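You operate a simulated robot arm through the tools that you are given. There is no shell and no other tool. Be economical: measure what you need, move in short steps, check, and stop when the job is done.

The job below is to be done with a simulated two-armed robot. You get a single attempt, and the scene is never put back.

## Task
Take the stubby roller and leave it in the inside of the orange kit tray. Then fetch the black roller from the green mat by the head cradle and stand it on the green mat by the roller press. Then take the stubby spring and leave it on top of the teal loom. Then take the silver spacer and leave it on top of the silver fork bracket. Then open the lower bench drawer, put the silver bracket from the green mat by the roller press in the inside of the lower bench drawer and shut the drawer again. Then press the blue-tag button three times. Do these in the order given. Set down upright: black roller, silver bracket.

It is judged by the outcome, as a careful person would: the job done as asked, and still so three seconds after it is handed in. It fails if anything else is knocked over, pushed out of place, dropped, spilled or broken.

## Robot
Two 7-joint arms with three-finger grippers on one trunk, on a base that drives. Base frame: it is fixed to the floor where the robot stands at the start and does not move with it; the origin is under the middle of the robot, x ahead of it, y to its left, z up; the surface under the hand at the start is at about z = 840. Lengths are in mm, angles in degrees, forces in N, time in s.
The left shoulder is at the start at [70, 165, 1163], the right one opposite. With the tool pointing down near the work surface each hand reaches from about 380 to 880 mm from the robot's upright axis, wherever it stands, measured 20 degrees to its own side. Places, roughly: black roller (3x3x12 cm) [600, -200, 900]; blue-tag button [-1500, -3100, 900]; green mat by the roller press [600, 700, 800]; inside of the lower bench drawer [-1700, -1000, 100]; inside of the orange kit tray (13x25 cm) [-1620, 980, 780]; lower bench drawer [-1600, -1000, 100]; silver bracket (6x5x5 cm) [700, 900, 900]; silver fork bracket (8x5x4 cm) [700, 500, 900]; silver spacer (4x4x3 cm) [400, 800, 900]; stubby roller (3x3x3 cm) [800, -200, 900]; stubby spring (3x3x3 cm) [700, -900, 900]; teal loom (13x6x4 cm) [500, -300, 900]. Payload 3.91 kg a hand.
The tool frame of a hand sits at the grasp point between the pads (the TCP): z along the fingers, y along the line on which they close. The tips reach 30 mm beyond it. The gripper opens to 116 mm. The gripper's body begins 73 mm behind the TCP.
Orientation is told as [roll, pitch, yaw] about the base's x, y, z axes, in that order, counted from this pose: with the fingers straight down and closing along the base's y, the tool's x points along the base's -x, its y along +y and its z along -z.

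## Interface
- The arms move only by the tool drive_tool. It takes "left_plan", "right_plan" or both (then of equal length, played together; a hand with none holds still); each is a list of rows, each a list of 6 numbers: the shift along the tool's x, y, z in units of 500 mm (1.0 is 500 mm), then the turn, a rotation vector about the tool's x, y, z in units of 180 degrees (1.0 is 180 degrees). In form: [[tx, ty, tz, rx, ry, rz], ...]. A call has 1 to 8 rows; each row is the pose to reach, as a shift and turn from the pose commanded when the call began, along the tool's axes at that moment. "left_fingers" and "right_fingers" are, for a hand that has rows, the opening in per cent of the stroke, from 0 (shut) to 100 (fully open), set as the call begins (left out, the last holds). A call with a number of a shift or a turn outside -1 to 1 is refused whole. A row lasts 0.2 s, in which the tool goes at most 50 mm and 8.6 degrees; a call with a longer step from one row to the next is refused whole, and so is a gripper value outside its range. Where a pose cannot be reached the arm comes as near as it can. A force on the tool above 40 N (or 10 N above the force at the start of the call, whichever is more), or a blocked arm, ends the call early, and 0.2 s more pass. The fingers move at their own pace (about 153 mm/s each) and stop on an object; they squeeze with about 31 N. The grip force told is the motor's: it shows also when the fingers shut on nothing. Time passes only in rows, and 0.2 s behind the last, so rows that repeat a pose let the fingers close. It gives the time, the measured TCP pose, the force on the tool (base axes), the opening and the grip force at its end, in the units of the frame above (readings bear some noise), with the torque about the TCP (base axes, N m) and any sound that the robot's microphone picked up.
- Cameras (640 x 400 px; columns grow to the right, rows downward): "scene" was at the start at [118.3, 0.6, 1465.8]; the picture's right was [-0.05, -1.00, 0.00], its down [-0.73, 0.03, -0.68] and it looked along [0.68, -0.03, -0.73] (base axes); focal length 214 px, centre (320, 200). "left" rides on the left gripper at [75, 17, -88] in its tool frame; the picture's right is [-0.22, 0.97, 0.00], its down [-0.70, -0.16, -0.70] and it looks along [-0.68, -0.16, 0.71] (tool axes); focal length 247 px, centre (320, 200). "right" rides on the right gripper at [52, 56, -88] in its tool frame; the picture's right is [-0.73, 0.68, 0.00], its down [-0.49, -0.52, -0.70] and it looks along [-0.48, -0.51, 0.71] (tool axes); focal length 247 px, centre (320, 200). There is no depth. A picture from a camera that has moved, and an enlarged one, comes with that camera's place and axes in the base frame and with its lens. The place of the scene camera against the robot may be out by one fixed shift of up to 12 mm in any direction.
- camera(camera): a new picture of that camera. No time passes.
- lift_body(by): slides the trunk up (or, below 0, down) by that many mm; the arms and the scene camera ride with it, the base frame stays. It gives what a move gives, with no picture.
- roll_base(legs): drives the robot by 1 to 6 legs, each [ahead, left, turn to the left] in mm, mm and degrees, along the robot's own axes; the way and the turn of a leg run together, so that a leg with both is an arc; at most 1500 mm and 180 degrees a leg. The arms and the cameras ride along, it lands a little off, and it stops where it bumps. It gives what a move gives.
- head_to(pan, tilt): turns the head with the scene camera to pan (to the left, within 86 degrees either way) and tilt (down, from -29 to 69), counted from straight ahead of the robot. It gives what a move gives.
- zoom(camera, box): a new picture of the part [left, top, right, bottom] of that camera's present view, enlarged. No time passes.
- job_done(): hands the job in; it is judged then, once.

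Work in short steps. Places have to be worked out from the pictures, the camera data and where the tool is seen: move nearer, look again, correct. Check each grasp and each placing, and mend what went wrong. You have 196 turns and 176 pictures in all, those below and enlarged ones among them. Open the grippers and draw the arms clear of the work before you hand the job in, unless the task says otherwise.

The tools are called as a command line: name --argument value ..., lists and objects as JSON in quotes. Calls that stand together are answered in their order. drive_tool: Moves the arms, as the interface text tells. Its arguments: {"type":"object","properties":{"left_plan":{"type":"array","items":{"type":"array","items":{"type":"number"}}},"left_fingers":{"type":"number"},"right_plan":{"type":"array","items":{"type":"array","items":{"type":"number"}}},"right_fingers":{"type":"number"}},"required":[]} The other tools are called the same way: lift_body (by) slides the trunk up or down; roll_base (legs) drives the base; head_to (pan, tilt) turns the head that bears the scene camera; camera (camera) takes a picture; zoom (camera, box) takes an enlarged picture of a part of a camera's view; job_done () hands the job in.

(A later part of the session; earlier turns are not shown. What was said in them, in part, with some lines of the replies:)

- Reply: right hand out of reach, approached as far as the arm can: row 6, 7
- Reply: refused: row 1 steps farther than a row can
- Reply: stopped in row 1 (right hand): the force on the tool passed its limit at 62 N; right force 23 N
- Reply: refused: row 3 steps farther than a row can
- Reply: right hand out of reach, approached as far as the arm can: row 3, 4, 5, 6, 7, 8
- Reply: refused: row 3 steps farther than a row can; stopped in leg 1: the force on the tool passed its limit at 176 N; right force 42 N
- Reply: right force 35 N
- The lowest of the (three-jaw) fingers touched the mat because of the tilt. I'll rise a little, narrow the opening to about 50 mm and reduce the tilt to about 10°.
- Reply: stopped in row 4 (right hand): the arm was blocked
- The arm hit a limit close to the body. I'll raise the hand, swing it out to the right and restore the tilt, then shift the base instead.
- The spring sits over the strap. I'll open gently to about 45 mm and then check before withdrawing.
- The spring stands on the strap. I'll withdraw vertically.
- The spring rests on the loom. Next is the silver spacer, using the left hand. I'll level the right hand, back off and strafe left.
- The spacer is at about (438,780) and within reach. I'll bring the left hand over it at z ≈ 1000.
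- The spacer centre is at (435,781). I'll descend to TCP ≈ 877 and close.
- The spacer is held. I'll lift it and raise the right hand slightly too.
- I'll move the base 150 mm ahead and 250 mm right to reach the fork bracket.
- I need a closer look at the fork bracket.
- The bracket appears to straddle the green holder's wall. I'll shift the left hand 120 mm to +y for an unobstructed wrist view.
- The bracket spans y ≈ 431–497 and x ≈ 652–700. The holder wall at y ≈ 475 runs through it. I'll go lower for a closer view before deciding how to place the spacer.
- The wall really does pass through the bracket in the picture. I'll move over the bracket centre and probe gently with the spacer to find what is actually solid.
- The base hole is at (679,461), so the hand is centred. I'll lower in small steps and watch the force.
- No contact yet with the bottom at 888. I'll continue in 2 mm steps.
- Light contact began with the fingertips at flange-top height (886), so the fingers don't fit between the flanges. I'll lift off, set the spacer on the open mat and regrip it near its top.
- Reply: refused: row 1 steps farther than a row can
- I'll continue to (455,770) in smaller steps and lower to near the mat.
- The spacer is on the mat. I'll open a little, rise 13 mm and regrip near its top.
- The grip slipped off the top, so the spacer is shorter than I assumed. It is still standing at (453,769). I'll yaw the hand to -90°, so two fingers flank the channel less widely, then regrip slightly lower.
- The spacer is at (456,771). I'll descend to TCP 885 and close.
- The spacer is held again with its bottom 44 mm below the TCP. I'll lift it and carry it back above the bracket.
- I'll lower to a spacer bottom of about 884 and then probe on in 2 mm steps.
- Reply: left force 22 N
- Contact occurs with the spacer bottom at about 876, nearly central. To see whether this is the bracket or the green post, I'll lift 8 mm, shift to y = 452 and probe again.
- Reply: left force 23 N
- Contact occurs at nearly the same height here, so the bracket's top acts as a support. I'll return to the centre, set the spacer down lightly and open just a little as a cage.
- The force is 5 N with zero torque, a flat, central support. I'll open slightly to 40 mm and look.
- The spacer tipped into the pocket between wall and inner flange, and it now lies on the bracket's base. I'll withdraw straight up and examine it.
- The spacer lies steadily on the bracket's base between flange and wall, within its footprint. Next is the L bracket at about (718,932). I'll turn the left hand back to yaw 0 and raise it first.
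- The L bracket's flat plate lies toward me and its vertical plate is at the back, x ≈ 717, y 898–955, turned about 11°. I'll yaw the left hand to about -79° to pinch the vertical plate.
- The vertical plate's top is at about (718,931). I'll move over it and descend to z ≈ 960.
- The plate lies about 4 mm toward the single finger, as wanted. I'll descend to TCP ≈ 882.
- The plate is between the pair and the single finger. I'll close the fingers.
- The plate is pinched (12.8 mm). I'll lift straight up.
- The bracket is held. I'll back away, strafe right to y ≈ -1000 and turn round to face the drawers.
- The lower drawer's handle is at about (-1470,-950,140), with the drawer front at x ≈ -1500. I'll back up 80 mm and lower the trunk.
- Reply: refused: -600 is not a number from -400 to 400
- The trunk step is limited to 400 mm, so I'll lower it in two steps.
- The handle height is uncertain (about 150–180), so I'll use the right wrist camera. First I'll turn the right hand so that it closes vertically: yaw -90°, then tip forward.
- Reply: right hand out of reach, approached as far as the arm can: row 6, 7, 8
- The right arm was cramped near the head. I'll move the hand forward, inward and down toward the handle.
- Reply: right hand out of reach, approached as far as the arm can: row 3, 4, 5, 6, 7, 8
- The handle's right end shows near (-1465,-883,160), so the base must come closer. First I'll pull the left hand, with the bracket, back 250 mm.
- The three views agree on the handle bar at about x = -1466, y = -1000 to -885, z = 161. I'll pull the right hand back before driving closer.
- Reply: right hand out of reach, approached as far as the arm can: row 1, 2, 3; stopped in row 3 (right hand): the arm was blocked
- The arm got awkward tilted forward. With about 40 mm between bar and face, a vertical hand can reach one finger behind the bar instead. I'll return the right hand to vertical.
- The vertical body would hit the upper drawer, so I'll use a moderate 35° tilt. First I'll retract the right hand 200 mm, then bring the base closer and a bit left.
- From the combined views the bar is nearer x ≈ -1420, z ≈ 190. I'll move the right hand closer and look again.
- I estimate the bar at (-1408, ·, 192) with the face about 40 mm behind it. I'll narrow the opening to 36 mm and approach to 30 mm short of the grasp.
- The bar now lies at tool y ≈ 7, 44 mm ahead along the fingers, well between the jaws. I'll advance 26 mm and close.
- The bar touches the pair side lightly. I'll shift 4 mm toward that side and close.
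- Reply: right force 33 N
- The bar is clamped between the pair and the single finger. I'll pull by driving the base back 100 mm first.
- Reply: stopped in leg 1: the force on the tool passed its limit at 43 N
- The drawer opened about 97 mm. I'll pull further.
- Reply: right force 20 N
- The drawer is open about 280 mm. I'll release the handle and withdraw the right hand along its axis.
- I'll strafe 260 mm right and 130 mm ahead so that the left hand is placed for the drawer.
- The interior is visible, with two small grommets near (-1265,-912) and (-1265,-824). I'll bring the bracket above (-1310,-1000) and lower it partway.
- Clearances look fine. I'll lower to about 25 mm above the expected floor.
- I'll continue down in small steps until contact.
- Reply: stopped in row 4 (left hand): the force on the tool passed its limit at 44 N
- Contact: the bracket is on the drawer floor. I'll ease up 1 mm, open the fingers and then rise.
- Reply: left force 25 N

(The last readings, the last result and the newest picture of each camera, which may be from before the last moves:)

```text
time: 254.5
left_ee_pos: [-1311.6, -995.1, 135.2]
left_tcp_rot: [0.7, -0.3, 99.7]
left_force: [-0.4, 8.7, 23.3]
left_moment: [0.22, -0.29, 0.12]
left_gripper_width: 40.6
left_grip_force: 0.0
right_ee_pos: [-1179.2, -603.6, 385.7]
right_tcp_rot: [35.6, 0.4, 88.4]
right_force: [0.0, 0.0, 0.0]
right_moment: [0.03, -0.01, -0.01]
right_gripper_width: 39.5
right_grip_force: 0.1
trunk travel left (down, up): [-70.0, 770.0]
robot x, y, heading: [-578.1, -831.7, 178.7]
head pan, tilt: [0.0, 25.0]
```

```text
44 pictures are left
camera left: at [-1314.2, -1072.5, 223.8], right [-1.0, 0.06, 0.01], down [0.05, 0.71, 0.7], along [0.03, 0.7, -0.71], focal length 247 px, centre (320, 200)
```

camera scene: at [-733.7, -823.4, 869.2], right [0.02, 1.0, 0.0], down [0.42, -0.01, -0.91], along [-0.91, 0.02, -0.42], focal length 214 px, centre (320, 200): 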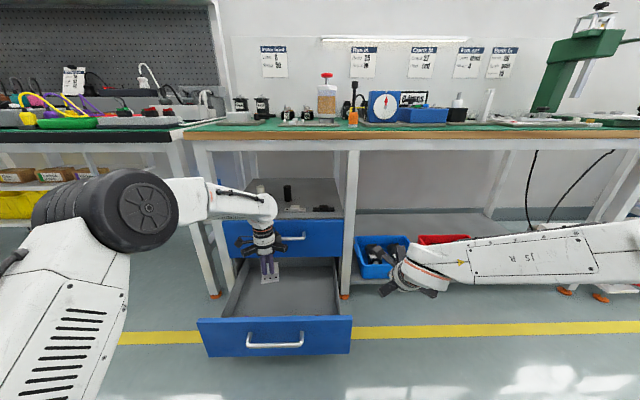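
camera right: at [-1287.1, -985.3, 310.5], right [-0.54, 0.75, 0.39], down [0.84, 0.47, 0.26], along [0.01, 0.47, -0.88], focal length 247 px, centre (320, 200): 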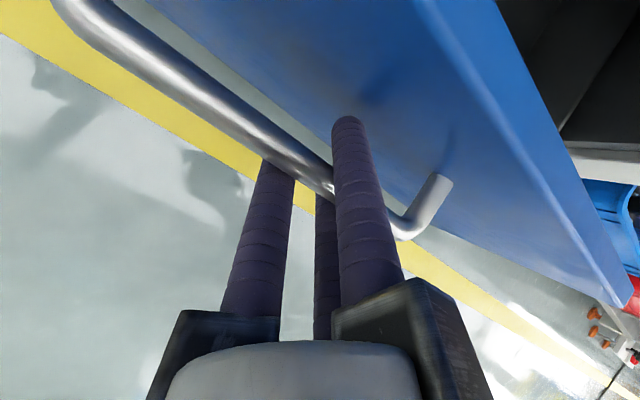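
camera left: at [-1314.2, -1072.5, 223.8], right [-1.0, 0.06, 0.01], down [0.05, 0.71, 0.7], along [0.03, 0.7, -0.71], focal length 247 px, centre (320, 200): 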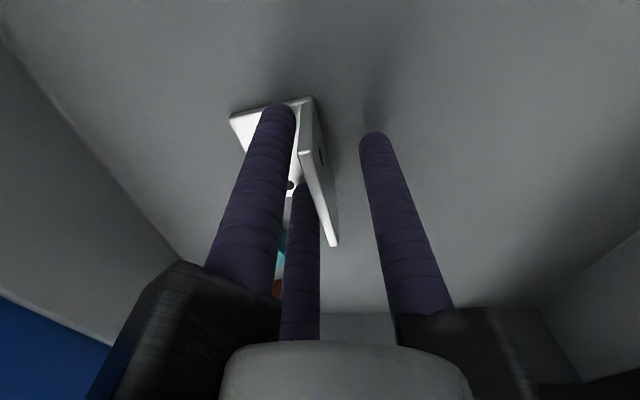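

The bracket stands free, but the fingertips press slightly. I'll rise straight up.

drive_tool --left_plan '[[0, 0, -0.03, 0, 0, 0], [0, 0, -0.1, 0, 0, 0], [0, 0, -0.19, 0, 0, 0], [0, 0, -0.28, 0, 0, 0], [0, 0, -0.37, 0, 0, 0], [0, 0, -0.46, 0, 0, 0], [0, 0, -0.55, 0, 0, 0], [0, 0, -0.64, 0, 0, 0]]'

camera --camera "left"

```text
time: 256.3
left_ee_pos: [-1310.1, -996.2, 454.5]
left_tcp_rot: [0.3, -0.1, 99.8]
left_force: [-1.0, 0.4, -0.5]
left_moment: [0.0, 0.01, 0.01]
left_gripper_width: 41.6
left_grip_force: 0.1
right_ee_pos: [-1180.8, -602.6, 384.2]
right_tcp_rot: [35.4, 0.4, 88.2]
right_force: [-0.5, -0.8, 0.1]
right_moment: [0.0, 0.01, 0.04]
right_gripper_width: 39.2
right_grip_force: 0.1
trunk travel left (down, up): [-70.0, 770.0]
robot x, y, heading: [-582.7, -829.2, 178.7]
head pan, tilt: [0.0, 25.0]
```

```text
43 pictures are left
camera left: at [-1314.3, -1072.4, 543.4], right [-1.0, 0.06, 0.01], down [0.04, 0.71, 0.7], along [0.04, 0.7, -0.71], focal length 247 px, centre (320, 200)
```

left: 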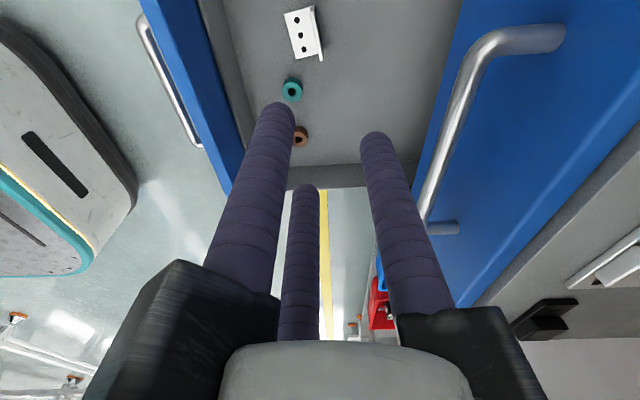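

The bracket stands upright in the drawer. I'll retract the left hand and return the base to the pose from which I released the handle.

drive_tool --left_plan '[[0.014, -0.07, -0.02, 0, 0, 0], [0.028, -0.14, -0.04, 0, 0, 0], [0.042, -0.21, -0.06, 0, 0, 0], [0.056, -0.28, -0.08, 0, 0, 0], [0.069, -0.353, -0.1, 0, 0, 0]]'

roll_base --legs '[[-130, 0, 0], [0, 268, 0.3]]'

camera --camera "right"

```text
time: 257.5
left_ee_pos: [-1131.0, -1002.7, 502.6]
left_tcp_rot: [0.5, -0.1, 99.7]
left_force: [0.0, 0.7, -1.4]
left_moment: [0.01, -0.02, 0.01]
left_gripper_width: 41.5
left_grip_force: 0.1
right_ee_pos: [-1179.5, -603.2, 384.1]
right_tcp_rot: [35.4, 0.3, 88.3]
right_force: [-0.2, 0.3, 0.8]
right_moment: [0.02, 0.02, 0.0]
right_gripper_width: 39.3
right_grip_force: 0.0
trunk travel left (down, up): [-70.0, 770.0]
robot x, y, heading: [-582.5, -830.7, 178.6]
head pan, tilt: [0.0, 25.0]
```

```text
time: 260.2
left_ee_pos: [-1003.3, -1282.7, 504.4]
left_tcp_rot: [0.4, -0.1, 100.6]
left_force: [0.0, 0.0, 0.6]
left_moment: [0.0, 0.01, -0.04]
left_gripper_width: 41.7
left_grip_force: 0.0
right_ee_pos: [-1057.9, -886.2, 384.1]
right_tcp_rot: [35.4, 0.4, 89.2]
right_force: [0.1, 0.0, 0.1]
right_moment: [-0.01, 0.0, 0.03]
right_gripper_width: 39.5
right_grip_force: 0.0
trunk travel left (down, up): [-70.0, 770.0]
robot x, y, heading: [-456.2, -1102.1, 179.4]
head pan, tilt: [0.0, 25.0]
```

```text
42 pictures are left
camera right: at [-1053.2, -936.5, 489.7], right [-0.55, 0.74, 0.39], down [0.84, 0.48, 0.26], along [0.01, 0.47, -0.88], focal length 247 px, centre (320, 200)
```

right: 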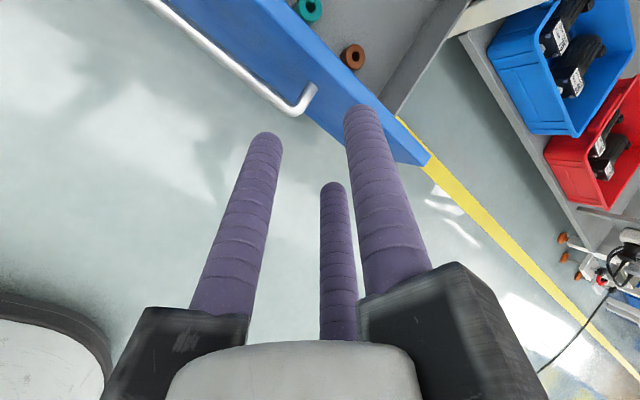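

I'll move to 60 mm short of the known grip pose (-1110,-935,206) with the opening at 36 mm.

drive_tool --right_plan '[[0.025, -0.03, 0.058, 0, 0, 0], [0.049, -0.061, 0.115, 0, 0, 0], [0.074, -0.092, 0.172, 0, 0, 0], [0.098, -0.122, 0.23, 0, 0, 0], [0.098, -0.122, 0.23, 0, 0, 0]]' --right_fingers 33

camera --camera "right"

```text
time: 261.4
left_ee_pos: [-1003.1, -1284.6, 503.2]
left_tcp_rot: [0.4, -0.1, 100.6]
left_force: [0.0, -0.3, -0.6]
left_moment: [-0.03, 0.01, 0.02]
left_gripper_width: 41.8
left_grip_force: 0.1
right_ee_pos: [-1074.6, -933.8, 254.2]
right_tcp_rot: [35.5, 0.5, 89.2]
right_force: [-0.5, -1.0, -0.1]
right_moment: [0.01, 0.02, -0.01]
right_gripper_width: 38.4
right_grip_force: 0.0
trunk travel left (down, up): [-70.0, 770.0]
robot x, y, heading: [-456.3, -1101.4, 179.5]
head pan, tilt: [0.0, 25.0]
```

```text
41 pictures are left
camera right: at [-1070.1, -984.1, 360.1], right [-0.54, 0.74, 0.39], down [0.84, 0.48, 0.26], along [0.01, 0.47, -0.88], focal length 247 px, centre (320, 200)
```

right: 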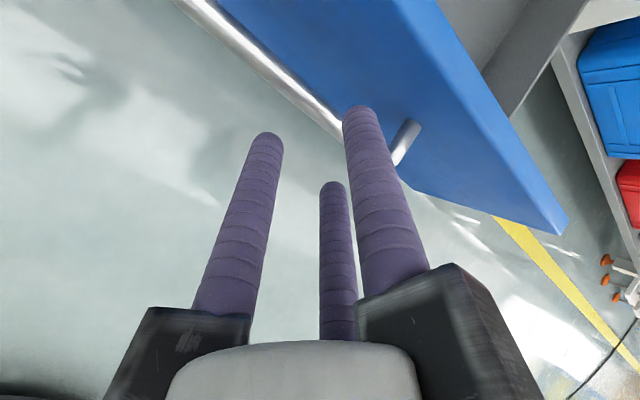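

The bar is at tool y ≈ 2, 73 mm ahead. I'll shift 5 mm toward the pair side, advance 54 mm and close.

drive_tool --right_plan '[[0, -0.01, 0.0, 0, 0, 0], [0, -0.01, 0.05, 0, 0, 0], [0, -0.01, 0.09, 0, 0, 0], [0, -0.01, 0.109, 0, 0, 0]]'

drive_tool --right_plan '[[0, 0, 0, 0, 0, 0], [0, 0, 0, 0, 0, 0], [0, 0, 0, 0, 0, 0]]' --right_fingers 0

camera --camera "right"

```text
time: 262.4
left_ee_pos: [-1003.0, -1284.5, 504.3]
left_tcp_rot: [0.4, -0.1, 100.5]
left_force: [-0.4, -0.3, 0.9]
left_moment: [0.01, 0.01, -0.01]
left_gripper_width: 41.8
left_grip_force: 0.0
right_ee_pos: [-1103.7, -935.1, 208.3]
right_tcp_rot: [35.4, 0.4, 89.1]
right_force: [0.1, 0.7, 0.5]
right_moment: [0.04, 0.02, 0.0]
right_gripper_width: 38.3
right_grip_force: 0.1
trunk travel left (down, up): [-70.0, 770.0]
robot x, y, heading: [-455.7, -1105.3, 179.4]
head pan, tilt: [0.0, 25.0]
```

```text
time: 263.2
left_ee_pos: [-1001.7, -1285.4, 504.3]
left_tcp_rot: [0.5, -0.2, 100.5]
left_force: [0.6, -0.7, 0.5]
left_moment: [0.02, 0.03, -0.02]
left_gripper_width: 41.6
left_grip_force: 0.0
right_ee_pos: [-1104.0, -935.1, 210.7]
right_tcp_rot: [35.7, 0.4, 89.3]
right_force: [-1.2, 2.4, 16.7]
right_moment: [0.21, 0.15, 0.7]
right_gripper_width: 23.7
right_grip_force: 45.5
trunk travel left (down, up): [-70.0, 770.0]
robot x, y, heading: [-455.6, -1104.5, 179.8]
head pan, tilt: [0.0, 25.0]
```

```text
40 pictures are left
camera right: at [-1098.7, -985.8, 315.9], right [-0.54, 0.74, 0.39], down [0.84, 0.48, 0.26], along [0.01, 0.47, -0.88], focal length 247 px, centre (320, 200)
```

right: 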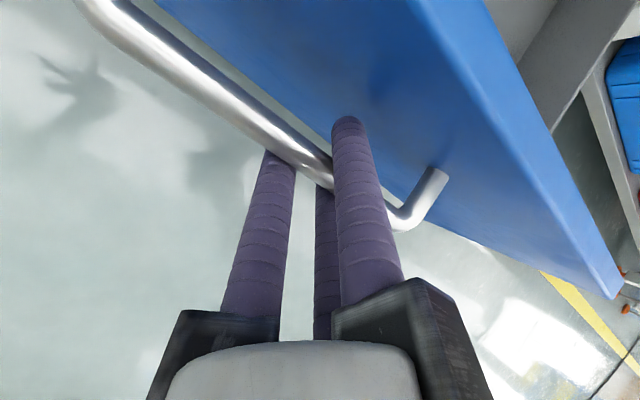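

The handle is gripped again. I'll push the drawer shut by driving forward in steps.

roll_base --legs '[[95, 0, 0]]'

roll_base --legs '[[95, 0, 0]]'

camera --camera "scene"

```text
time: 264.4
left_ee_pos: [-1099.7, -1283.1, 504.4]
left_tcp_rot: [0.5, -0.2, 100.6]
left_force: [0.3, 0.0, 1.0]
left_moment: [0.01, -0.01, 0.0]
left_gripper_width: 41.6
left_grip_force: 0.0
right_ee_pos: [-1200.3, -935.5, 210.2]
right_tcp_rot: [35.6, 0.4, 89.2]
right_force: [0.6, -6.3, 24.2]
right_moment: [0.53, 0.19, 0.71]
right_gripper_width: 23.6
right_grip_force: 44.9
trunk travel left (down, up): [-70.0, 770.0]
robot x, y, heading: [-551.5, -1103.0, 179.6]
head pan, tilt: [0.0, 25.0]
```

```text
time: 265.5
left_ee_pos: [-1194.7, -1282.4, 503.8]
left_tcp_rot: [0.3, -0.1, 100.5]
left_force: [-0.3, -0.1, -0.8]
left_moment: [-0.01, -0.02, -0.01]
left_gripper_width: 41.7
left_grip_force: 0.1
right_ee_pos: [-1294.5, -934.8, 210.5]
right_tcp_rot: [35.6, 0.6, 89.4]
right_force: [1.1, -13.4, 13.5]
right_moment: [0.6, 0.09, 0.79]
right_gripper_width: 23.4
right_grip_force: 45.1
trunk travel left (down, up): [-70.0, 770.0]
robot x, y, heading: [-645.4, -1107.7, 179.7]
head pan, tilt: [0.0, 25.0]
```

```text
39 pictures are left
camera scene: at [-798.3, -1097.5, 869.5], right [0.01, 1.0, 0.0], down [0.42, 0.0, -0.91], along [-0.91, 0.01, -0.42], focal length 214 px, centre (320, 200)
```

scene: 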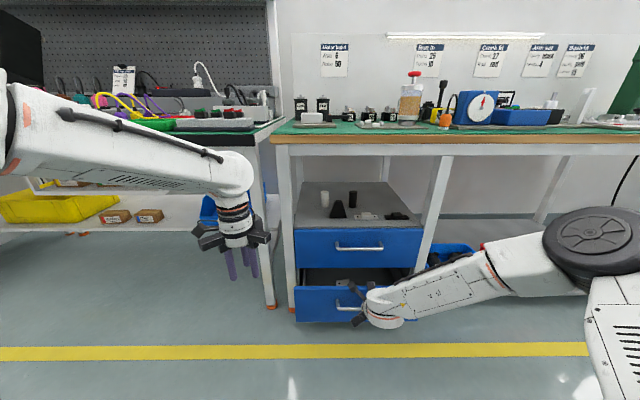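

About 90 mm remain. I'll continue.

roll_base --legs '[[80, 0, 0]]'

roll_base --legs '[[15, 0, 0]]'

zoom --camera "scene" --box '[270, 180, 450, 340]'

```text
time: 266.6
left_ee_pos: [-1271.6, -1281.2, 504.1]
left_tcp_rot: [0.4, 0.0, 100.4]
left_force: [0.3, -1.2, -0.5]
left_moment: [0.0, 0.0, -0.03]
left_gripper_width: 41.7
left_grip_force: 0.1
right_ee_pos: [-1373.3, -934.9, 210.3]
right_tcp_rot: [35.6, 0.5, 89.6]
right_force: [0.9, 2.5, 8.4]
right_moment: [0.63, 0.02, 0.64]
right_gripper_width: 23.2
right_grip_force: 45.2
trunk travel left (down, up): [-70.0, 770.0]
robot x, y, heading: [-725.5, -1103.0, 179.7]
head pan, tilt: [0.0, 25.0]
```

```text
time: 267.3
left_ee_pos: [-1288.3, -1281.5, 504.2]
left_tcp_rot: [0.4, -0.1, 100.5]
left_force: [-0.9, 0.0, 0.4]
left_moment: [0.01, 0.02, -0.02]
left_gripper_width: 41.6
left_grip_force: 0.0
right_ee_pos: [-1387.7, -934.4, 209.9]
right_tcp_rot: [35.6, 0.5, 89.7]
right_force: [-1.7, 0.2, 4.3]
right_moment: [0.61, 0.0, 0.67]
right_gripper_width: 23.4
right_grip_force: 44.7
trunk travel left (down, up): [-70.0, 770.0]
robot x, y, heading: [-739.4, -1103.3, 179.5]
head pan, tilt: [0.0, 25.0]
```

```text
2.50 times, centred on (360, 260) of scene
camera zoom: at [-892.5, -1096.6, 869.3], right [0.01, 1.0, 0.0], down [0.42, 0.0, -0.91], along [-0.91, 0.01, -0.42], focal length 536 px, centre (220, 50)
```

zoom: 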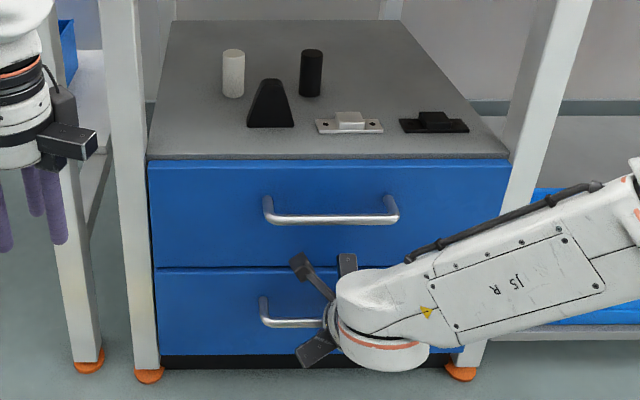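

It looks nearly flush. I'll push a few millimetres more with the arm to feel the end stop.

drive_tool --right_plan '[[0, 0.005, 0.0035, 0, 0, 0], [0, 0.01, 0.007, 0, 0, 0], [0, 0.015, 0.0105, 0, 0, 0], [0, 0.02, 0.014, 0, 0, 0]]'

```text
time: 268.3
left_ee_pos: [-1287.1, -1280.7, 503.9]
left_tcp_rot: [0.4, -0.1, 100.4]
left_force: [-0.1, -0.9, -0.5]
left_moment: [0.0, 0.03, -0.02]
left_gripper_width: 41.8
left_grip_force: 0.0
right_ee_pos: [-1395.3, -934.7, 210.4]
right_tcp_rot: [35.2, 0.5, 89.7]
right_force: [9.3, 3.5, 13.0]
right_moment: [1.05, 0.05, 0.12]
right_gripper_width: 23.3
right_grip_force: 44.9
trunk travel left (down, up): [-70.0, 770.0]
robot x, y, heading: [-738.7, -1101.1, 179.4]
head pan, tilt: [0.0, 25.0]
stopped in row 4 (right hand): the force on the tool passed its limit at 45 N (the readings are from after the stop); the commanded pose is now the measured one
```

The end stop is felt, so the drawer is shut. I'll release and withdraw along the tool axis.

drive_tool --right_plan '[[0, 0, 0, 0, 0, 0], [0, 0, 0, 0, 0, 0], [0, -0.004, -0.05, 0, 0, 0], [0, -0.004, -0.12, 0, 0, 0], [0, -0.004, -0.2, 0, 0, 0], [0, -0.004, -0.28, 0, 0, 0]]' --right_fingers 33

camera --camera "right"

zoom --camera "scene" --box '[270, 180, 450, 340]'

```text
time: 269.7
left_ee_pos: [-1287.0, -1281.2, 504.1]
left_tcp_rot: [0.3, -0.2, 100.5]
left_force: [0.0, 1.1, -0.5]
left_moment: [0.05, 0.02, 0.0]
left_gripper_width: 41.9
left_grip_force: 0.0
right_ee_pos: [-1312.9, -934.9, 322.0]
right_tcp_rot: [35.1, 0.6, 89.6]
right_force: [0.4, 0.0, 0.4]
right_moment: [0.02, 0.02, 0.01]
right_gripper_width: 38.1
right_grip_force: 0.0
trunk travel left (down, up): [-70.0, 770.0]
robot x, y, heading: [-739.3, -1103.8, 179.7]
head pan, tilt: [0.0, 25.0]
```

```text
37 pictures are left
camera right: at [-1307.7, -986.6, 427.5], right [-0.55, 0.74, 0.39], down [0.83, 0.48, 0.27], along [0.01, 0.47, -0.88], focal length 247 px, centre (320, 200)
```

right: 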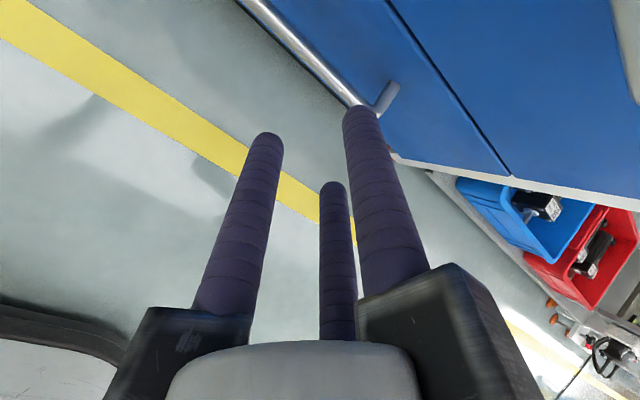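

```text
2.50 times, centred on (360, 260) of scene
camera zoom: at [-892.2, -1096.1, 869.2], right [0.01, 1.0, 0.0], down [0.42, 0.0, -0.91], along [-0.91, 0.01, -0.42], focal length 536 px, centre (220, 50)
```

zoom: 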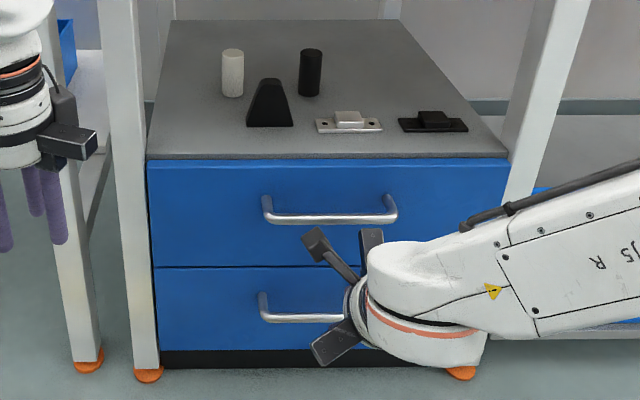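

The drawer is flush. I'll back away, raise the trunk again and level the right hand.

roll_base --legs '[[-330, 0, 0]]'

lift_body --by 350

lift_body --by 280

drive_tool --right_plan '[[0, 0, 0, 0.045, 0, 0], [0, 0, 0, 0.09, 0, 0], [0, 0, 0, 0.135, 0, 0], [0, 0, 0, 0.18, 0, 0], [0, 0, 0, 0.195, 0, 0], [0, 0, 0, 0.195, 0, 0]]'

roll_base --legs '[[0, 1400, 0]]'

head_to --pan 20 --tilt 30

camera --camera "scene"

```text
time: 271.9
left_ee_pos: [-964.7, -1283.4, 503.4]
left_tcp_rot: [0.4, -0.1, 100.5]
left_force: [0.4, 0.3, -0.2]
left_moment: [0.03, -0.02, 0.0]
left_gripper_width: 41.7
left_grip_force: 0.0
right_ee_pos: [-989.3, -938.1, 321.8]
right_tcp_rot: [35.2, 0.6, 89.6]
right_force: [0.2, 0.6, 0.4]
right_moment: [0.02, -0.03, 0.0]
right_gripper_width: 38.2
right_grip_force: 0.1
trunk travel left (down, up): [-70.0, 770.0]
robot x, y, heading: [-416.3, -1103.0, 179.7]
head pan, tilt: [0.0, 25.0]
```

```text
time: 275.3
left_ee_pos: [-963.2, -1283.1, 853.9]
left_tcp_rot: [0.4, -0.2, 100.4]
left_force: [-0.8, 0.0, 0.1]
left_moment: [-0.01, 0.03, 0.01]
left_gripper_width: 41.4
left_grip_force: 0.1
right_ee_pos: [-987.9, -938.1, 672.6]
right_tcp_rot: [35.3, 0.5, 89.6]
right_force: [0.4, -0.6, -0.3]
right_moment: [0.0, 0.02, -0.02]
right_gripper_width: 38.1
right_grip_force: 0.2
trunk travel left (down, up): [-420.0, 420.0]
robot x, y, heading: [-414.0, -1105.6, 179.6]
head pan, tilt: [0.0, 25.0]
```

```text
time: 278.1
left_ee_pos: [-964.1, -1284.4, 1133.2]
left_tcp_rot: [0.4, -0.1, 100.4]
left_force: [0.4, 0.2, -0.4]
left_moment: [0.03, -0.02, 0.03]
left_gripper_width: 41.7
left_grip_force: 0.1
right_ee_pos: [-988.5, -939.3, 952.1]
right_tcp_rot: [35.2, 0.5, 89.6]
right_force: [1.0, 0.5, -0.8]
right_moment: [0.01, -0.01, -0.01]
right_gripper_width: 38.6
right_grip_force: 0.1
trunk travel left (down, up): [-700.0, 140.0]
robot x, y, heading: [-416.6, -1105.5, 179.6]
head pan, tilt: [0.0, 25.0]
```

```text
time: 279.5
left_ee_pos: [-963.7, -1283.1, 1134.5]
left_tcp_rot: [0.4, 0.0, 100.4]
left_force: [0.4, -0.2, 0.0]
left_moment: [0.03, 0.0, -0.03]
left_gripper_width: 41.7
left_grip_force: 0.0
right_ee_pos: [-988.7, -939.6, 952.5]
right_tcp_rot: [0.0, 0.6, 89.6]
right_force: [-1.1, -0.5, 0.0]
right_moment: [0.0, 0.01, 0.0]
right_gripper_width: 38.4
right_grip_force: 0.1
trunk travel left (down, up): [-700.0, 140.0]
robot x, y, heading: [-414.1, -1108.6, 179.4]
head pan, tilt: [0.0, 25.0]
```

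```text
time: 286.6
left_ee_pos: [-981.8, -2704.6, 1133.1]
left_tcp_rot: [0.3, -0.1, 100.3]
left_force: [0.5, 0.2, 0.3]
left_moment: [0.02, 0.01, 0.0]
left_gripper_width: 41.8
left_grip_force: 0.1
right_ee_pos: [-1005.3, -2359.4, 951.7]
right_tcp_rot: [0.2, 0.5, 89.5]
right_force: [-0.2, 0.5, 0.6]
right_moment: [-0.02, 0.02, 0.05]
right_gripper_width: 38.4
right_grip_force: 0.1
trunk travel left (down, up): [-700.0, 140.0]
robot x, y, heading: [-431.9, -2528.2, 179.3]
head pan, tilt: [0.0, 25.0]
```

```text
time: 287.4
left_ee_pos: [-982.4, -2704.2, 1133.4]
left_tcp_rot: [0.3, -0.1, 100.3]
left_force: [0.7, -0.1, 0.4]
left_moment: [0.0, 0.0, -0.01]
left_gripper_width: 41.9
left_grip_force: 0.1
right_ee_pos: [-1004.7, -2360.9, 951.3]
right_tcp_rot: [0.1, 0.6, 89.4]
right_force: [-0.3, 0.0, 0.6]
right_moment: [-0.03, 0.01, -0.03]
right_gripper_width: 38.4
right_grip_force: 0.0
trunk travel left (down, up): [-700.0, 140.0]
robot x, y, heading: [-426.3, -2526.8, 178.9]
head pan, tilt: [20.0, 30.0]
```

```text
35 pictures are left
camera scene: at [-578.1, -2553.2, 1491.3], right [-0.33, 0.94, 0.0], down [0.47, 0.16, -0.87], along [-0.82, -0.28, -0.5], focal length 214 px, centre (320, 200)
```

scene: 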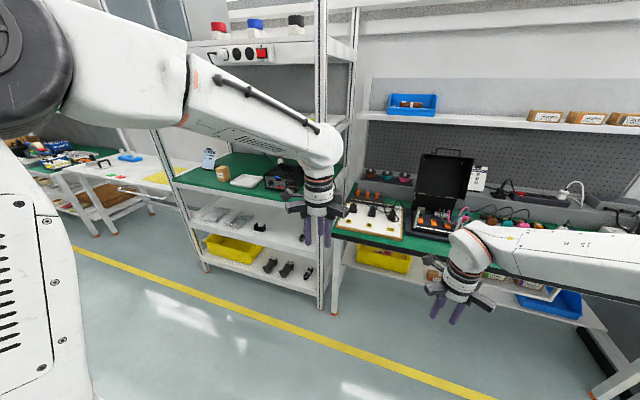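

The workplace with the button is at the next bench to the left. I'll strafe 480 mm more and look.

roll_base --legs '[[0, 480, 0]]'

head_to --pan 5 --tilt 35

camera --camera "scene"

```text
time: 290.3
left_ee_pos: [-986.3, -3186.0, 1133.0]
left_tcp_rot: [0.5, -0.1, 100.3]
left_force: [1.0, 0.1, -0.5]
left_moment: [0.02, 0.01, -0.01]
left_gripper_width: 41.8
left_grip_force: 0.0
right_ee_pos: [-1011.5, -2841.3, 951.3]
right_tcp_rot: [0.1, 0.6, 89.4]
right_force: [-1.4, -0.4, 0.0]
right_moment: [0.04, -0.03, 0.01]
right_gripper_width: 38.4
right_grip_force: 0.0
trunk travel left (down, up): [-700.0, 140.0]
robot x, y, heading: [-437.8, -3009.2, 179.4]
head pan, tilt: [20.0, 30.0]
```

```text
time: 291.1
left_ee_pos: [-987.8, -3186.7, 1132.7]
left_tcp_rot: [0.4, -0.1, 100.2]
left_force: [1.0, -0.1, 0.5]
left_moment: [0.05, 0.0, -0.01]
left_gripper_width: 41.6
left_grip_force: 0.1
right_ee_pos: [-1010.9, -2842.2, 952.0]
right_tcp_rot: [0.1, 0.5, 89.4]
right_force: [-0.2, -0.5, -0.1]
right_moment: [-0.03, 0.0, -0.03]
right_gripper_width: 38.4
right_grip_force: 0.2
trunk travel left (down, up): [-700.0, 140.0]
robot x, y, heading: [-436.8, -3008.2, 179.5]
head pan, tilt: [5.0, 35.0]
```

```text
34 pictures are left
camera scene: at [-586.5, -3011.1, 1483.5], right [-0.08, 1.0, 0.0], down [0.57, 0.04, -0.82], along [-0.82, -0.06, -0.57], focal length 214 px, centre (320, 200)
```

scene: 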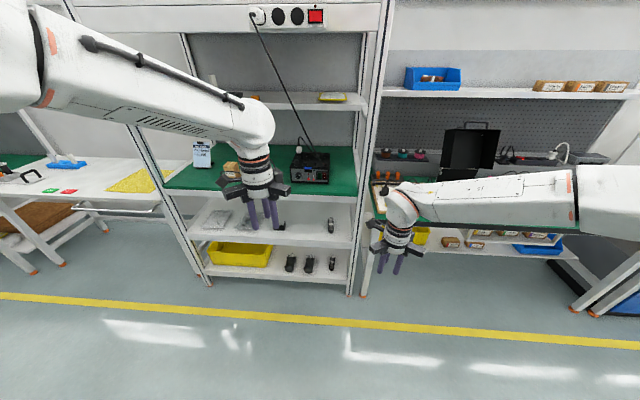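

I'll enlarge the area around the black device, where the button should be.

zoom --camera "scene" --box '[200, 120, 370, 230]'

```text
3.64 times, centred on (285, 175) of scene
camera zoom: at [-586.5, -3011.1, 1483.5], right [-0.08, 1.0, 0.0], down [0.57, 0.04, -0.82], along [-0.82, -0.06, -0.57], focal length 780 px, centre (447, 291)
```

zoom: 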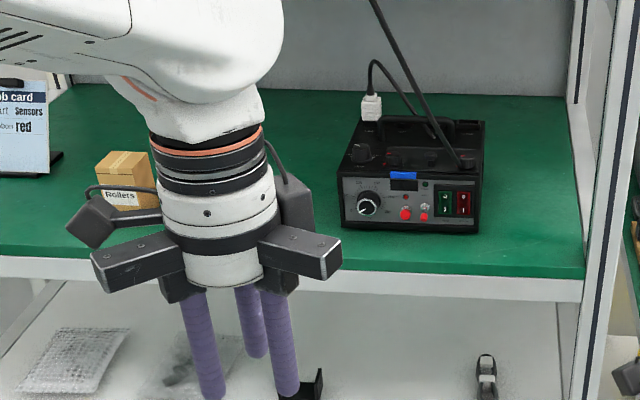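

The device's front panel carries a blue tag above the red buttons. I'll move closer for a better look.

roll_base --legs '[[270, 0, 0]]'

head_to --pan 8 --tilt 35

camera --camera "scene"

```text
time: 293.0
left_ee_pos: [-1256.0, -3179.3, 1134.2]
left_tcp_rot: [0.4, -0.1, 99.9]
left_force: [0.3, -0.5, -0.3]
left_moment: [0.03, -0.02, -0.03]
left_gripper_width: 41.8
left_grip_force: 0.1
right_ee_pos: [-1278.8, -2833.7, 950.7]
right_tcp_rot: [0.1, 0.5, 89.0]
right_force: [-0.6, -0.2, -0.7]
right_moment: [0.0, 0.03, 0.01]
right_gripper_width: 38.2
right_grip_force: 0.0
trunk travel left (down, up): [-700.0, 140.0]
robot x, y, heading: [-705.6, -3008.1, 178.9]
head pan, tilt: [5.0, 35.0]
```

```text
time: 293.6
left_ee_pos: [-1257.5, -3178.3, 1133.1]
left_tcp_rot: [0.3, -0.1, 99.9]
left_force: [-0.1, 0.6, -0.5]
left_moment: [-0.03, -0.03, 0.02]
left_gripper_width: 41.7
left_grip_force: 0.1
right_ee_pos: [-1279.4, -2833.7, 950.9]
right_tcp_rot: [0.0, 0.5, 89.1]
right_force: [-0.3, -0.4, 0.9]
right_moment: [0.01, -0.01, 0.01]
right_gripper_width: 38.5
right_grip_force: 0.0
trunk travel left (down, up): [-700.0, 140.0]
robot x, y, heading: [-706.7, -3005.0, 179.0]
head pan, tilt: [8.0, 35.0]
```

```text
32 pictures are left
camera scene: at [-855.9, -3010.4, 1483.4], right [-0.12, 0.99, 0.0], down [0.57, 0.07, -0.82], along [-0.81, -0.1, -0.57], focal length 214 px, centre (320, 200)
```

scene: 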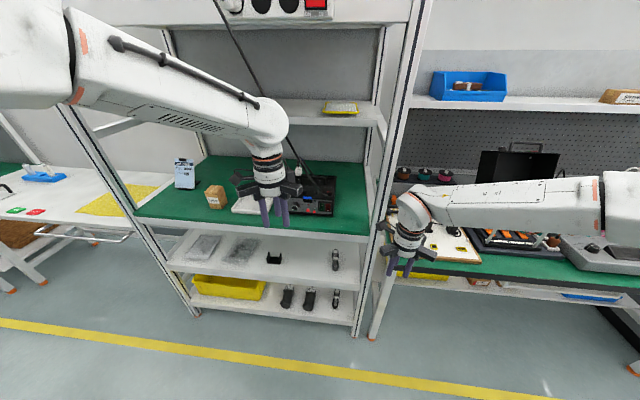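

The left hand hides the device. I'll move it 120 mm to the left, complete its yaw to -90°, and zoom in.

drive_tool --left_plan '[[0.08, 0.016, 0, 0, 0, 0.03], [0.16, 0.032, 0, 0, 0, 0.06], [0.235, 0.047, 0, 0, 0, 0.06], [0.235, 0.047, 0, 0, 0, 0.06]]' --left_fingers 100

zoom --camera "scene" --box '[270, 160, 350, 225]'

camera --camera "left"

```text
time: 294.6
left_ee_pos: [-1258.3, -3299.8, 1132.9]
left_tcp_rot: [0.4, 0.0, 89.0]
left_force: [-0.7, -0.3, 0.0]
left_moment: [-0.03, -0.01, 0.0]
left_gripper_width: 115.9
left_grip_force: 0.0
right_ee_pos: [-1278.9, -2833.6, 952.0]
right_tcp_rot: [0.1, 0.7, 89.1]
right_force: [0.3, -0.3, -0.1]
right_moment: [0.02, -0.04, 0.02]
right_gripper_width: 38.2
right_grip_force: 0.0
trunk travel left (down, up): [-700.0, 140.0]
robot x, y, heading: [-706.9, -3006.4, 178.8]
head pan, tilt: [8.0, 35.0]
```

```text
6.15 times, centred on (310, 192) of scene
camera zoom: at [-855.4, -3009.9, 1483.5], right [-0.12, 0.99, 0.0], down [0.57, 0.07, -0.82], along [-0.81, -0.1, -0.57], focal length 1320 px, centre (382, 246)
```

zoom: 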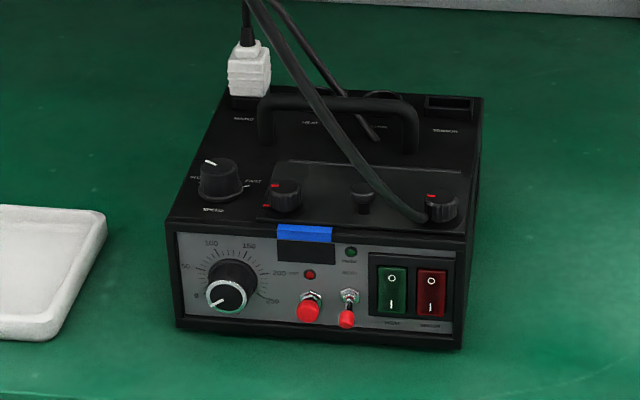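

```text
30 pictures are left
camera left: at [-1275.5, -3374.6, 1222.1], right [-0.97, 0.24, 0.01], down [0.18, 0.69, 0.7], along [0.16, 0.68, -0.72], focal length 247 px, centre (320, 200)
```

left: 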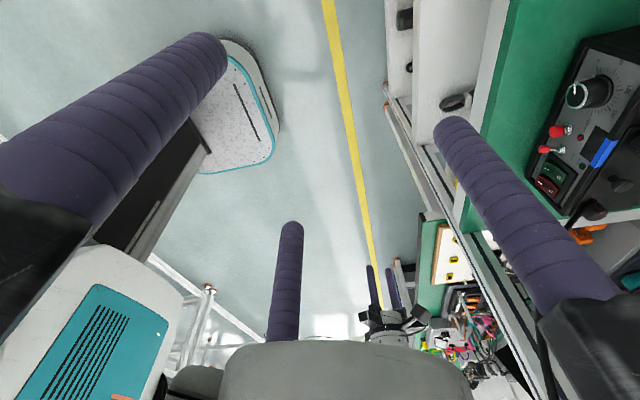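

The red push button below the blue tag triangulates to about (-1545,-3147,934). With the hand fully open and vertical, the lone front finger can press it. I'll move to a standoff in front of it.

drive_tool --left_plan '[[-0.08, 0.02, 0, 0, 0, 0], [-0.16, 0.05, 0, 0, 0, 0], [-0.24, 0.1, 0, 0, 0, 0], [-0.3, 0.16, 0.03, 0, 0, 0], [-0.3, 0.21, 0.11, 0, 0, 0], [-0.3, 0.23, 0.2, 0, 0, 0], [-0.3, 0.23, 0.29, 0, 0, 0], [-0.3, 0.23, 0.362, 0, 0, 0]]'

camera --camera "left"

zoom --camera "scene" --box '[240, 140, 380, 250]'

```text
time: 296.4
left_ee_pos: [-1373.4, -3145.5, 950.7]
left_tcp_rot: [0.2, 0.0, 89.1]
left_force: [-0.5, 0.6, 0.1]
left_moment: [-0.01, 0.0, 0.01]
left_gripper_width: 116.2
left_grip_force: 0.1
right_ee_pos: [-1280.5, -2834.2, 951.5]
right_tcp_rot: [0.0, 0.4, 89.2]
right_force: [-0.4, 0.0, 0.0]
right_moment: [0.03, 0.03, 0.03]
right_gripper_width: 38.4
right_grip_force: 0.1
trunk travel left (down, up): [-700.0, 140.0]
robot x, y, heading: [-708.8, -3006.2, 178.9]
head pan, tilt: [8.0, 35.0]
```

```text
29 pictures are left
camera left: at [-1391.1, -3221.3, 1039.0], right [-0.97, 0.24, 0.01], down [0.18, 0.69, 0.7], along [0.16, 0.68, -0.71], focal length 247 px, centre (320, 200)
```

left: 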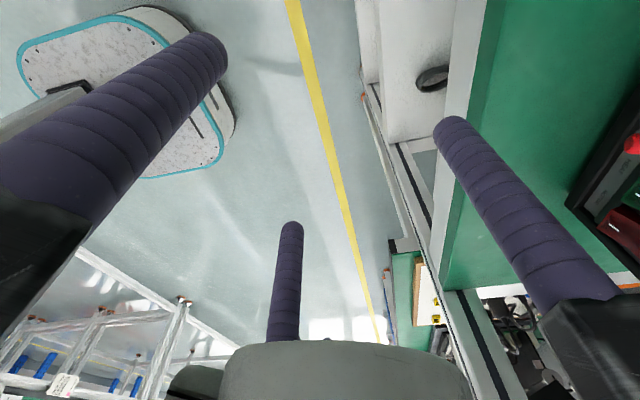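

```text
3.64 times, centred on (310, 195) of scene
camera zoom: at [-856.9, -3010.7, 1483.4], right [-0.12, 0.99, 0.0], down [0.57, 0.07, -0.82], along [-0.81, -0.1, -0.57], focal length 780 px, centre (356, 218)
```

zoom: 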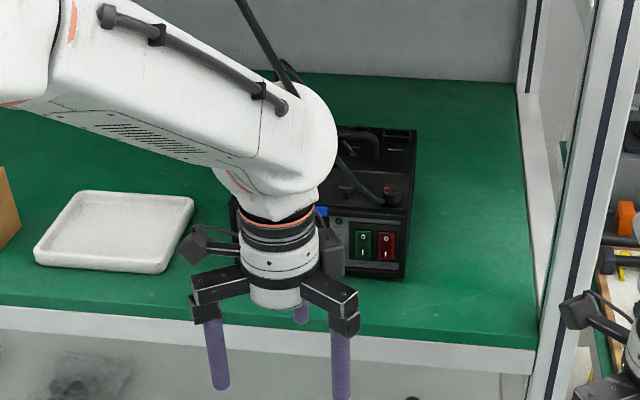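

Combining views puts the button at y ≈ -3138, z ≈ 930. I'll advance to about 25 mm short of contact and look.

drive_tool --left_plan '[[-0.015, 0.05, 0.012, 0, 0, 0], [-0.015, 0.1, 0.012, 0, 0, 0], [-0.015, 0.14, 0.012, 0, 0, 0], [-0.015, 0.14, 0.012, 0, 0, 0]]'

camera --camera "left"

zoom --camera "scene" --box '[270, 150, 350, 225]'

```text
time: 297.4
left_ee_pos: [-1442.6, -3136.6, 946.4]
left_tcp_rot: [0.4, 0.0, 89.1]
left_force: [0.0, -0.1, -0.2]
left_moment: [-0.01, 0.01, 0.03]
left_gripper_width: 116.2
left_grip_force: 0.1
right_ee_pos: [-1279.3, -2833.1, 951.6]
right_tcp_rot: [0.1, 0.4, 89.1]
right_force: [0.2, 0.6, 0.5]
right_moment: [0.01, -0.02, -0.04]
right_gripper_width: 38.3
right_grip_force: 0.0
trunk travel left (down, up): [-700.0, 140.0]
robot x, y, heading: [-706.2, -3001.0, 179.2]
head pan, tilt: [8.0, 35.0]
```

```text
27 pictures are left
camera left: at [-1460.9, -3211.5, 1034.3], right [-0.97, 0.24, 0.01], down [0.18, 0.69, 0.7], along [0.16, 0.68, -0.71], focal length 247 px, centre (320, 200)
```

left: 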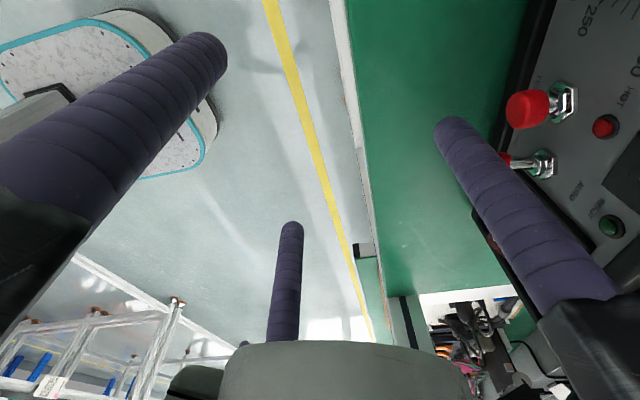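

```text
5.33 times, centred on (310, 188) of scene
camera zoom: at [-855.3, -3010.3, 1483.5], right [-0.12, 0.99, 0.0], down [0.57, 0.07, -0.82], along [-0.81, -0.1, -0.57], focal length 1144 px, centre (373, 267)
```

zoom: 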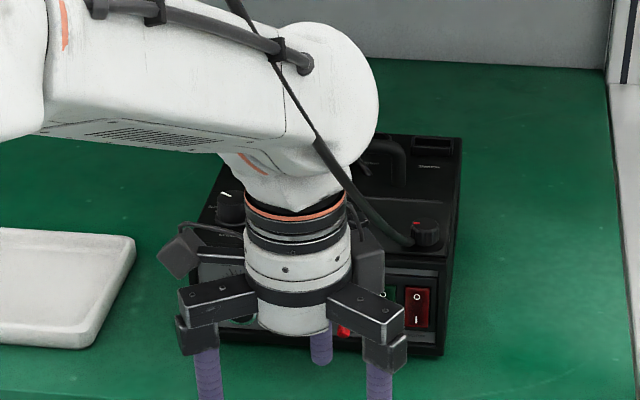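

The view shows the button's front at about (-1538,-3141,923), with the toggle 27 mm to the right. I'll shift 4 mm left and 8 mm down, then advance carefully to contact.

drive_tool --left_plan '[[0.008, 0, 0.016, 0, 0, 0], [0.008, 0.02, 0.016, 0, 0, 0], [0.008, 0.028, 0.016, 0, 0, 0], [0.008, 0.034, 0.016, 0, 0, 0]]'

drive_tool --left_plan '[[0, 0.004, 0, 0, 0, 0], [0, 0.008, 0, 0, 0, 0], [0, 0.012, 0, 0, 0, 0]]'

camera --camera "left"

```text
time: 298.4
left_ee_pos: [-1459.9, -3141.8, 939.4]
left_tcp_rot: [0.3, 0.0, 89.1]
left_force: [4.2, -0.8, -2.1]
left_moment: [-0.01, -0.08, 0.1]
left_gripper_width: 113.6
left_grip_force: 0.1
right_ee_pos: [-1278.5, -2833.3, 952.6]
right_tcp_rot: [0.1, 0.5, 89.2]
right_force: [0.0, -0.6, 1.0]
right_moment: [0.0, -0.03, 0.02]
right_gripper_width: 38.1
right_grip_force: 0.1
trunk travel left (down, up): [-700.0, 140.0]
robot x, y, heading: [-703.6, -3005.6, 178.6]
head pan, tilt: [8.0, 35.0]
heard: click
```

```text
time: 299.2
left_ee_pos: [-1465.2, -3141.0, 940.0]
left_tcp_rot: [0.3, 0.0, 89.1]
left_force: [13.6, -1.4, -4.5]
left_moment: [0.03, -0.37, 0.12]
left_gripper_width: 109.2
left_grip_force: 0.1
right_ee_pos: [-1277.8, -2834.4, 952.3]
right_tcp_rot: [0.1, 0.5, 89.1]
right_force: [-0.4, 0.5, 0.6]
right_moment: [-0.01, -0.02, 0.01]
right_gripper_width: 38.4
right_grip_force: 0.1
trunk travel left (down, up): [-700.0, 140.0]
robot x, y, heading: [-703.7, -3005.1, 179.0]
head pan, tilt: [8.0, 35.0]
```

```text
25 pictures are left
camera left: at [-1482.7, -3216.5, 1027.9], right [-0.97, 0.24, 0.01], down [0.17, 0.69, 0.7], along [0.16, 0.68, -0.71], focal length 247 px, centre (320, 200)
```

left: 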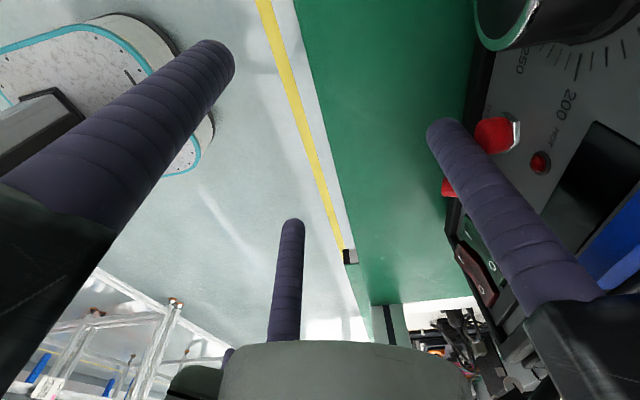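

A click was heard, which is press one. I'll retract fully to let the button release.

drive_tool --left_plan '[[0, -0.02, 0, 0, 0, 0], [0, -0.044, 0, 0, 0, 0], [0, -0.044, 0, 0, 0, 0]]'

camera --camera "left"

```text
time: 300.0
left_ee_pos: [-1445.4, -3141.2, 939.8]
left_tcp_rot: [0.4, -0.2, 89.0]
left_force: [-0.1, 0.9, -0.4]
left_moment: [-0.02, -0.03, 0.0]
left_gripper_width: 116.2
left_grip_force: 0.1
right_ee_pos: [-1280.6, -2833.8, 951.0]
right_tcp_rot: [0.1, 0.5, 89.0]
right_force: [0.1, -0.5, -0.3]
right_moment: [0.01, -0.01, 0.01]
right_gripper_width: 38.2
right_grip_force: 0.1
trunk travel left (down, up): [-700.0, 140.0]
robot x, y, heading: [-707.4, -3005.3, 178.6]
head pan, tilt: [8.0, 35.0]
```

```text
24 pictures are left
camera left: at [-1462.6, -3216.4, 1027.8], right [-0.97, 0.24, 0.01], down [0.18, 0.69, 0.7], along [0.16, 0.68, -0.71], focal length 247 px, centre (320, 200)
```

left: 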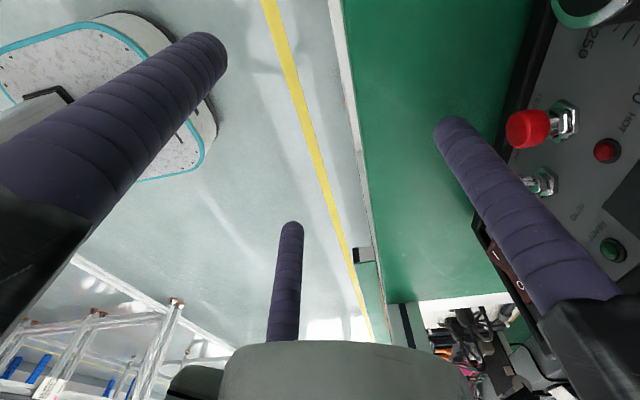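

The button has sprung back. Now press two, to the same depth.

drive_tool --left_plan '[[0, 0.016, 0, 0, 0, 0], [0, 0.026, 0, 0, 0, 0], [0, 0.034, 0, 0, 0, 0], [0, 0.034, 0, 0, 0, 0]]'

drive_tool --left_plan '[[0, -0.016, 0, 0, 0, 0], [0, -0.034, 0, 0, 0, 0], [0, -0.034, 0, 0, 0, 0]]'

```text
time: 301.0
left_ee_pos: [-1461.9, -3141.6, 940.5]
left_tcp_rot: [0.4, 0.0, 89.1]
left_force: [5.8, -1.7, -1.0]
left_moment: [-0.03, -0.09, 0.06]
left_gripper_width: 113.1
left_grip_force: 0.2
right_ee_pos: [-1278.3, -2833.8, 951.8]
right_tcp_rot: [0.2, 0.4, 89.1]
right_force: [-0.5, 0.1, -0.5]
right_moment: [0.02, -0.01, 0.0]
right_gripper_width: 38.3
right_grip_force: 0.1
trunk travel left (down, up): [-700.0, 140.0]
robot x, y, heading: [-708.3, -3003.2, 179.0]
head pan, tilt: [8.0, 35.0]
heard: click
```

```text
time: 301.8
left_ee_pos: [-1445.3, -3141.0, 939.1]
left_tcp_rot: [0.4, -0.1, 89.1]
left_force: [0.2, 0.2, 0.8]
left_moment: [0.02, -0.02, -0.03]
left_gripper_width: 115.8
left_grip_force: 0.0
right_ee_pos: [-1279.4, -2834.6, 951.9]
right_tcp_rot: [0.2, 0.6, 89.1]
right_force: [0.5, -0.7, 0.1]
right_moment: [0.0, -0.02, 0.01]
right_gripper_width: 38.3
right_grip_force: 0.0
trunk travel left (down, up): [-700.0, 140.0]
robot x, y, heading: [-706.7, -3006.3, 179.0]
head pan, tilt: [8.0, 35.0]
```

The second click was heard and the button is released. Now press three.

drive_tool --left_plan '[[0, 0.016, 0, 0, 0, 0], [0, 0.026, 0, 0, 0, 0], [0, 0.034, 0, 0, 0, 0], [0, 0.034, 0, 0, 0, 0]]'

drive_tool --left_plan '[[0, -0.016, 0, 0, 0, 0], [0, -0.05, 0, 0, 0, 0], [0, -0.1, 0, 0, 0, 0], [0, -0.16, 0, 0, 0, 0], [0, -0.24, 0, 0, 0, 0]]'

camera --camera "left"

```text
time: 302.8
left_ee_pos: [-1460.5, -3140.5, 938.9]
left_tcp_rot: [0.3, 0.0, 89.0]
left_force: [4.7, -0.4, -1.6]
left_moment: [0.01, -0.15, 0.07]
left_gripper_width: 113.4
left_grip_force: 0.0
right_ee_pos: [-1278.7, -2835.1, 952.2]
right_tcp_rot: [0.0, 0.4, 89.2]
right_force: [0.0, 0.7, 0.0]
right_moment: [-0.01, 0.01, 0.0]
right_gripper_width: 38.4
right_grip_force: 0.1
trunk travel left (down, up): [-700.0, 140.0]
robot x, y, heading: [-707.8, -3002.8, 179.0]
head pan, tilt: [8.0, 35.0]
heard: click
```

```text
time: 304.0
left_ee_pos: [-1340.0, -3143.5, 940.2]
left_tcp_rot: [0.5, 0.1, 89.1]
left_force: [0.6, 0.1, 0.1]
left_moment: [-0.02, 0.02, -0.03]
left_gripper_width: 116.1
left_grip_force: 0.1
right_ee_pos: [-1278.2, -2834.1, 952.0]
right_tcp_rot: [0.2, 0.5, 89.1]
right_force: [-0.1, 0.1, 0.8]
right_moment: [0.03, 0.05, -0.01]
right_gripper_width: 38.3
right_grip_force: 0.1
trunk travel left (down, up): [-700.0, 140.0]
robot x, y, heading: [-705.0, -3004.3, 179.1]
head pan, tilt: [8.0, 35.0]
```

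```text
23 pictures are left
camera left: at [-1358.4, -3218.8, 1027.5], right [-0.97, 0.24, 0.01], down [0.18, 0.69, 0.7], along [0.16, 0.68, -0.72], focal length 247 px, centre (320, 200)
```

left: 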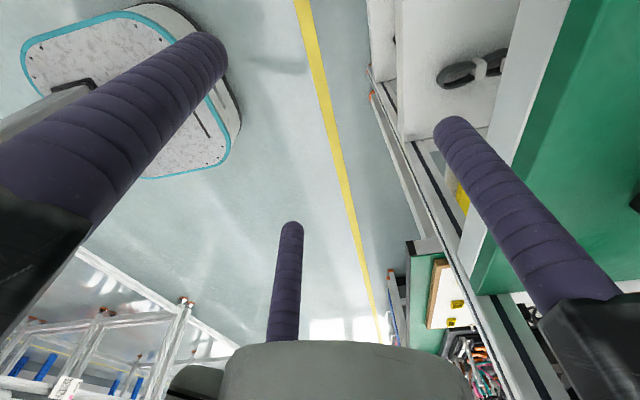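

Three clicks were heard, one per press. I'll back away, open the right gripper and check the panel once more.

roll_base --legs '[[-250, 0, 0]]'

drive_tool --right_plan '[[0, 0, -0.05, 0, 0, 0], [0, 0, -0.1, 0, 0, 0], [0, 0, -0.1, 0, 0, 0]]' --right_fingers 100

zoom --camera "scene" --box '[220, 120, 400, 240]'

```text
time: 305.8
left_ee_pos: [-1094.9, -3151.5, 938.8]
left_tcp_rot: [0.4, -0.1, 89.4]
left_force: [-1.0, 0.5, -0.5]
left_moment: [0.03, 0.02, 0.01]
left_gripper_width: 116.1
left_grip_force: 0.1
right_ee_pos: [-1033.3, -2841.3, 953.1]
right_tcp_rot: [0.1, 0.5, 89.4]
right_force: [0.1, 0.6, 0.0]
right_moment: [0.01, 0.02, 0.0]
right_gripper_width: 38.3
right_grip_force: 0.0
trunk travel left (down, up): [-700.0, 140.0]
robot x, y, heading: [-457.5, -3006.2, 179.6]
head pan, tilt: [8.0, 35.0]
```

```text
time: 306.6
left_ee_pos: [-1094.8, -3151.8, 938.2]
left_tcp_rot: [0.4, 0.1, 89.4]
left_force: [1.1, 0.0, 0.4]
left_moment: [0.0, -0.03, -0.01]
left_gripper_width: 116.0
left_grip_force: 0.1
right_ee_pos: [-1032.7, -2841.5, 1000.9]
right_tcp_rot: [0.2, 0.5, 89.4]
right_force: [0.4, -0.3, -0.4]
right_moment: [-0.01, -0.01, 0.01]
right_gripper_width: 116.0
right_grip_force: 0.0
trunk travel left (down, up): [-700.0, 140.0]
robot x, y, heading: [-456.9, -3004.9, 179.3]
head pan, tilt: [8.0, 35.0]
```

```text
3.33 times, centred on (310, 180) of scene
camera zoom: at [-608.0, -3015.0, 1483.4], right [-0.13, 0.99, 0.0], down [0.57, 0.07, -0.82], along [-0.81, -0.1, -0.57], focal length 715 px, centre (353, 267)
```

zoom: 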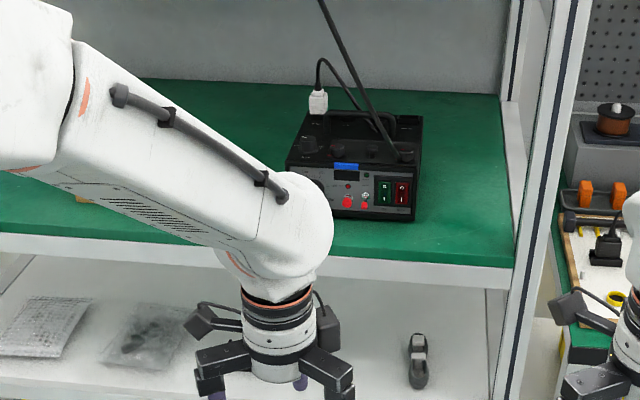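

The device and its toggle look unchanged, both grippers are open and the arms are clear. I'm handing the job in.

job_done

```text
The job is handed in.
```

I did all six parts in the order given and handed the job in. Two things may count against it: the spacer tipped over, and the right hand bumped a machine.

- **Stubby roller:** it stands in the orange kit tray.
- **Black roller:** it stands upright on the green mat by the roller press.
- **Stubby spring:** it stands on the strap of the teal loom. While reaching for it, the right hand hit the machine beside it at 176 N; the machine looked unmoved afterwards.
- **Silver spacer:** it tipped when I let go and lies on its side. It rests on the fork bracket's base, between the inner flange and the green holder's wall, not upright on top.
- **Silver bracket:** it was upright in the lower drawer when I let go. I pushed the drawer shut to its stop and did not look inside again.
- **Blue-tag button:** I took this to be the red button under the blue tag on the black device. I pressed it three times, with one click each time.
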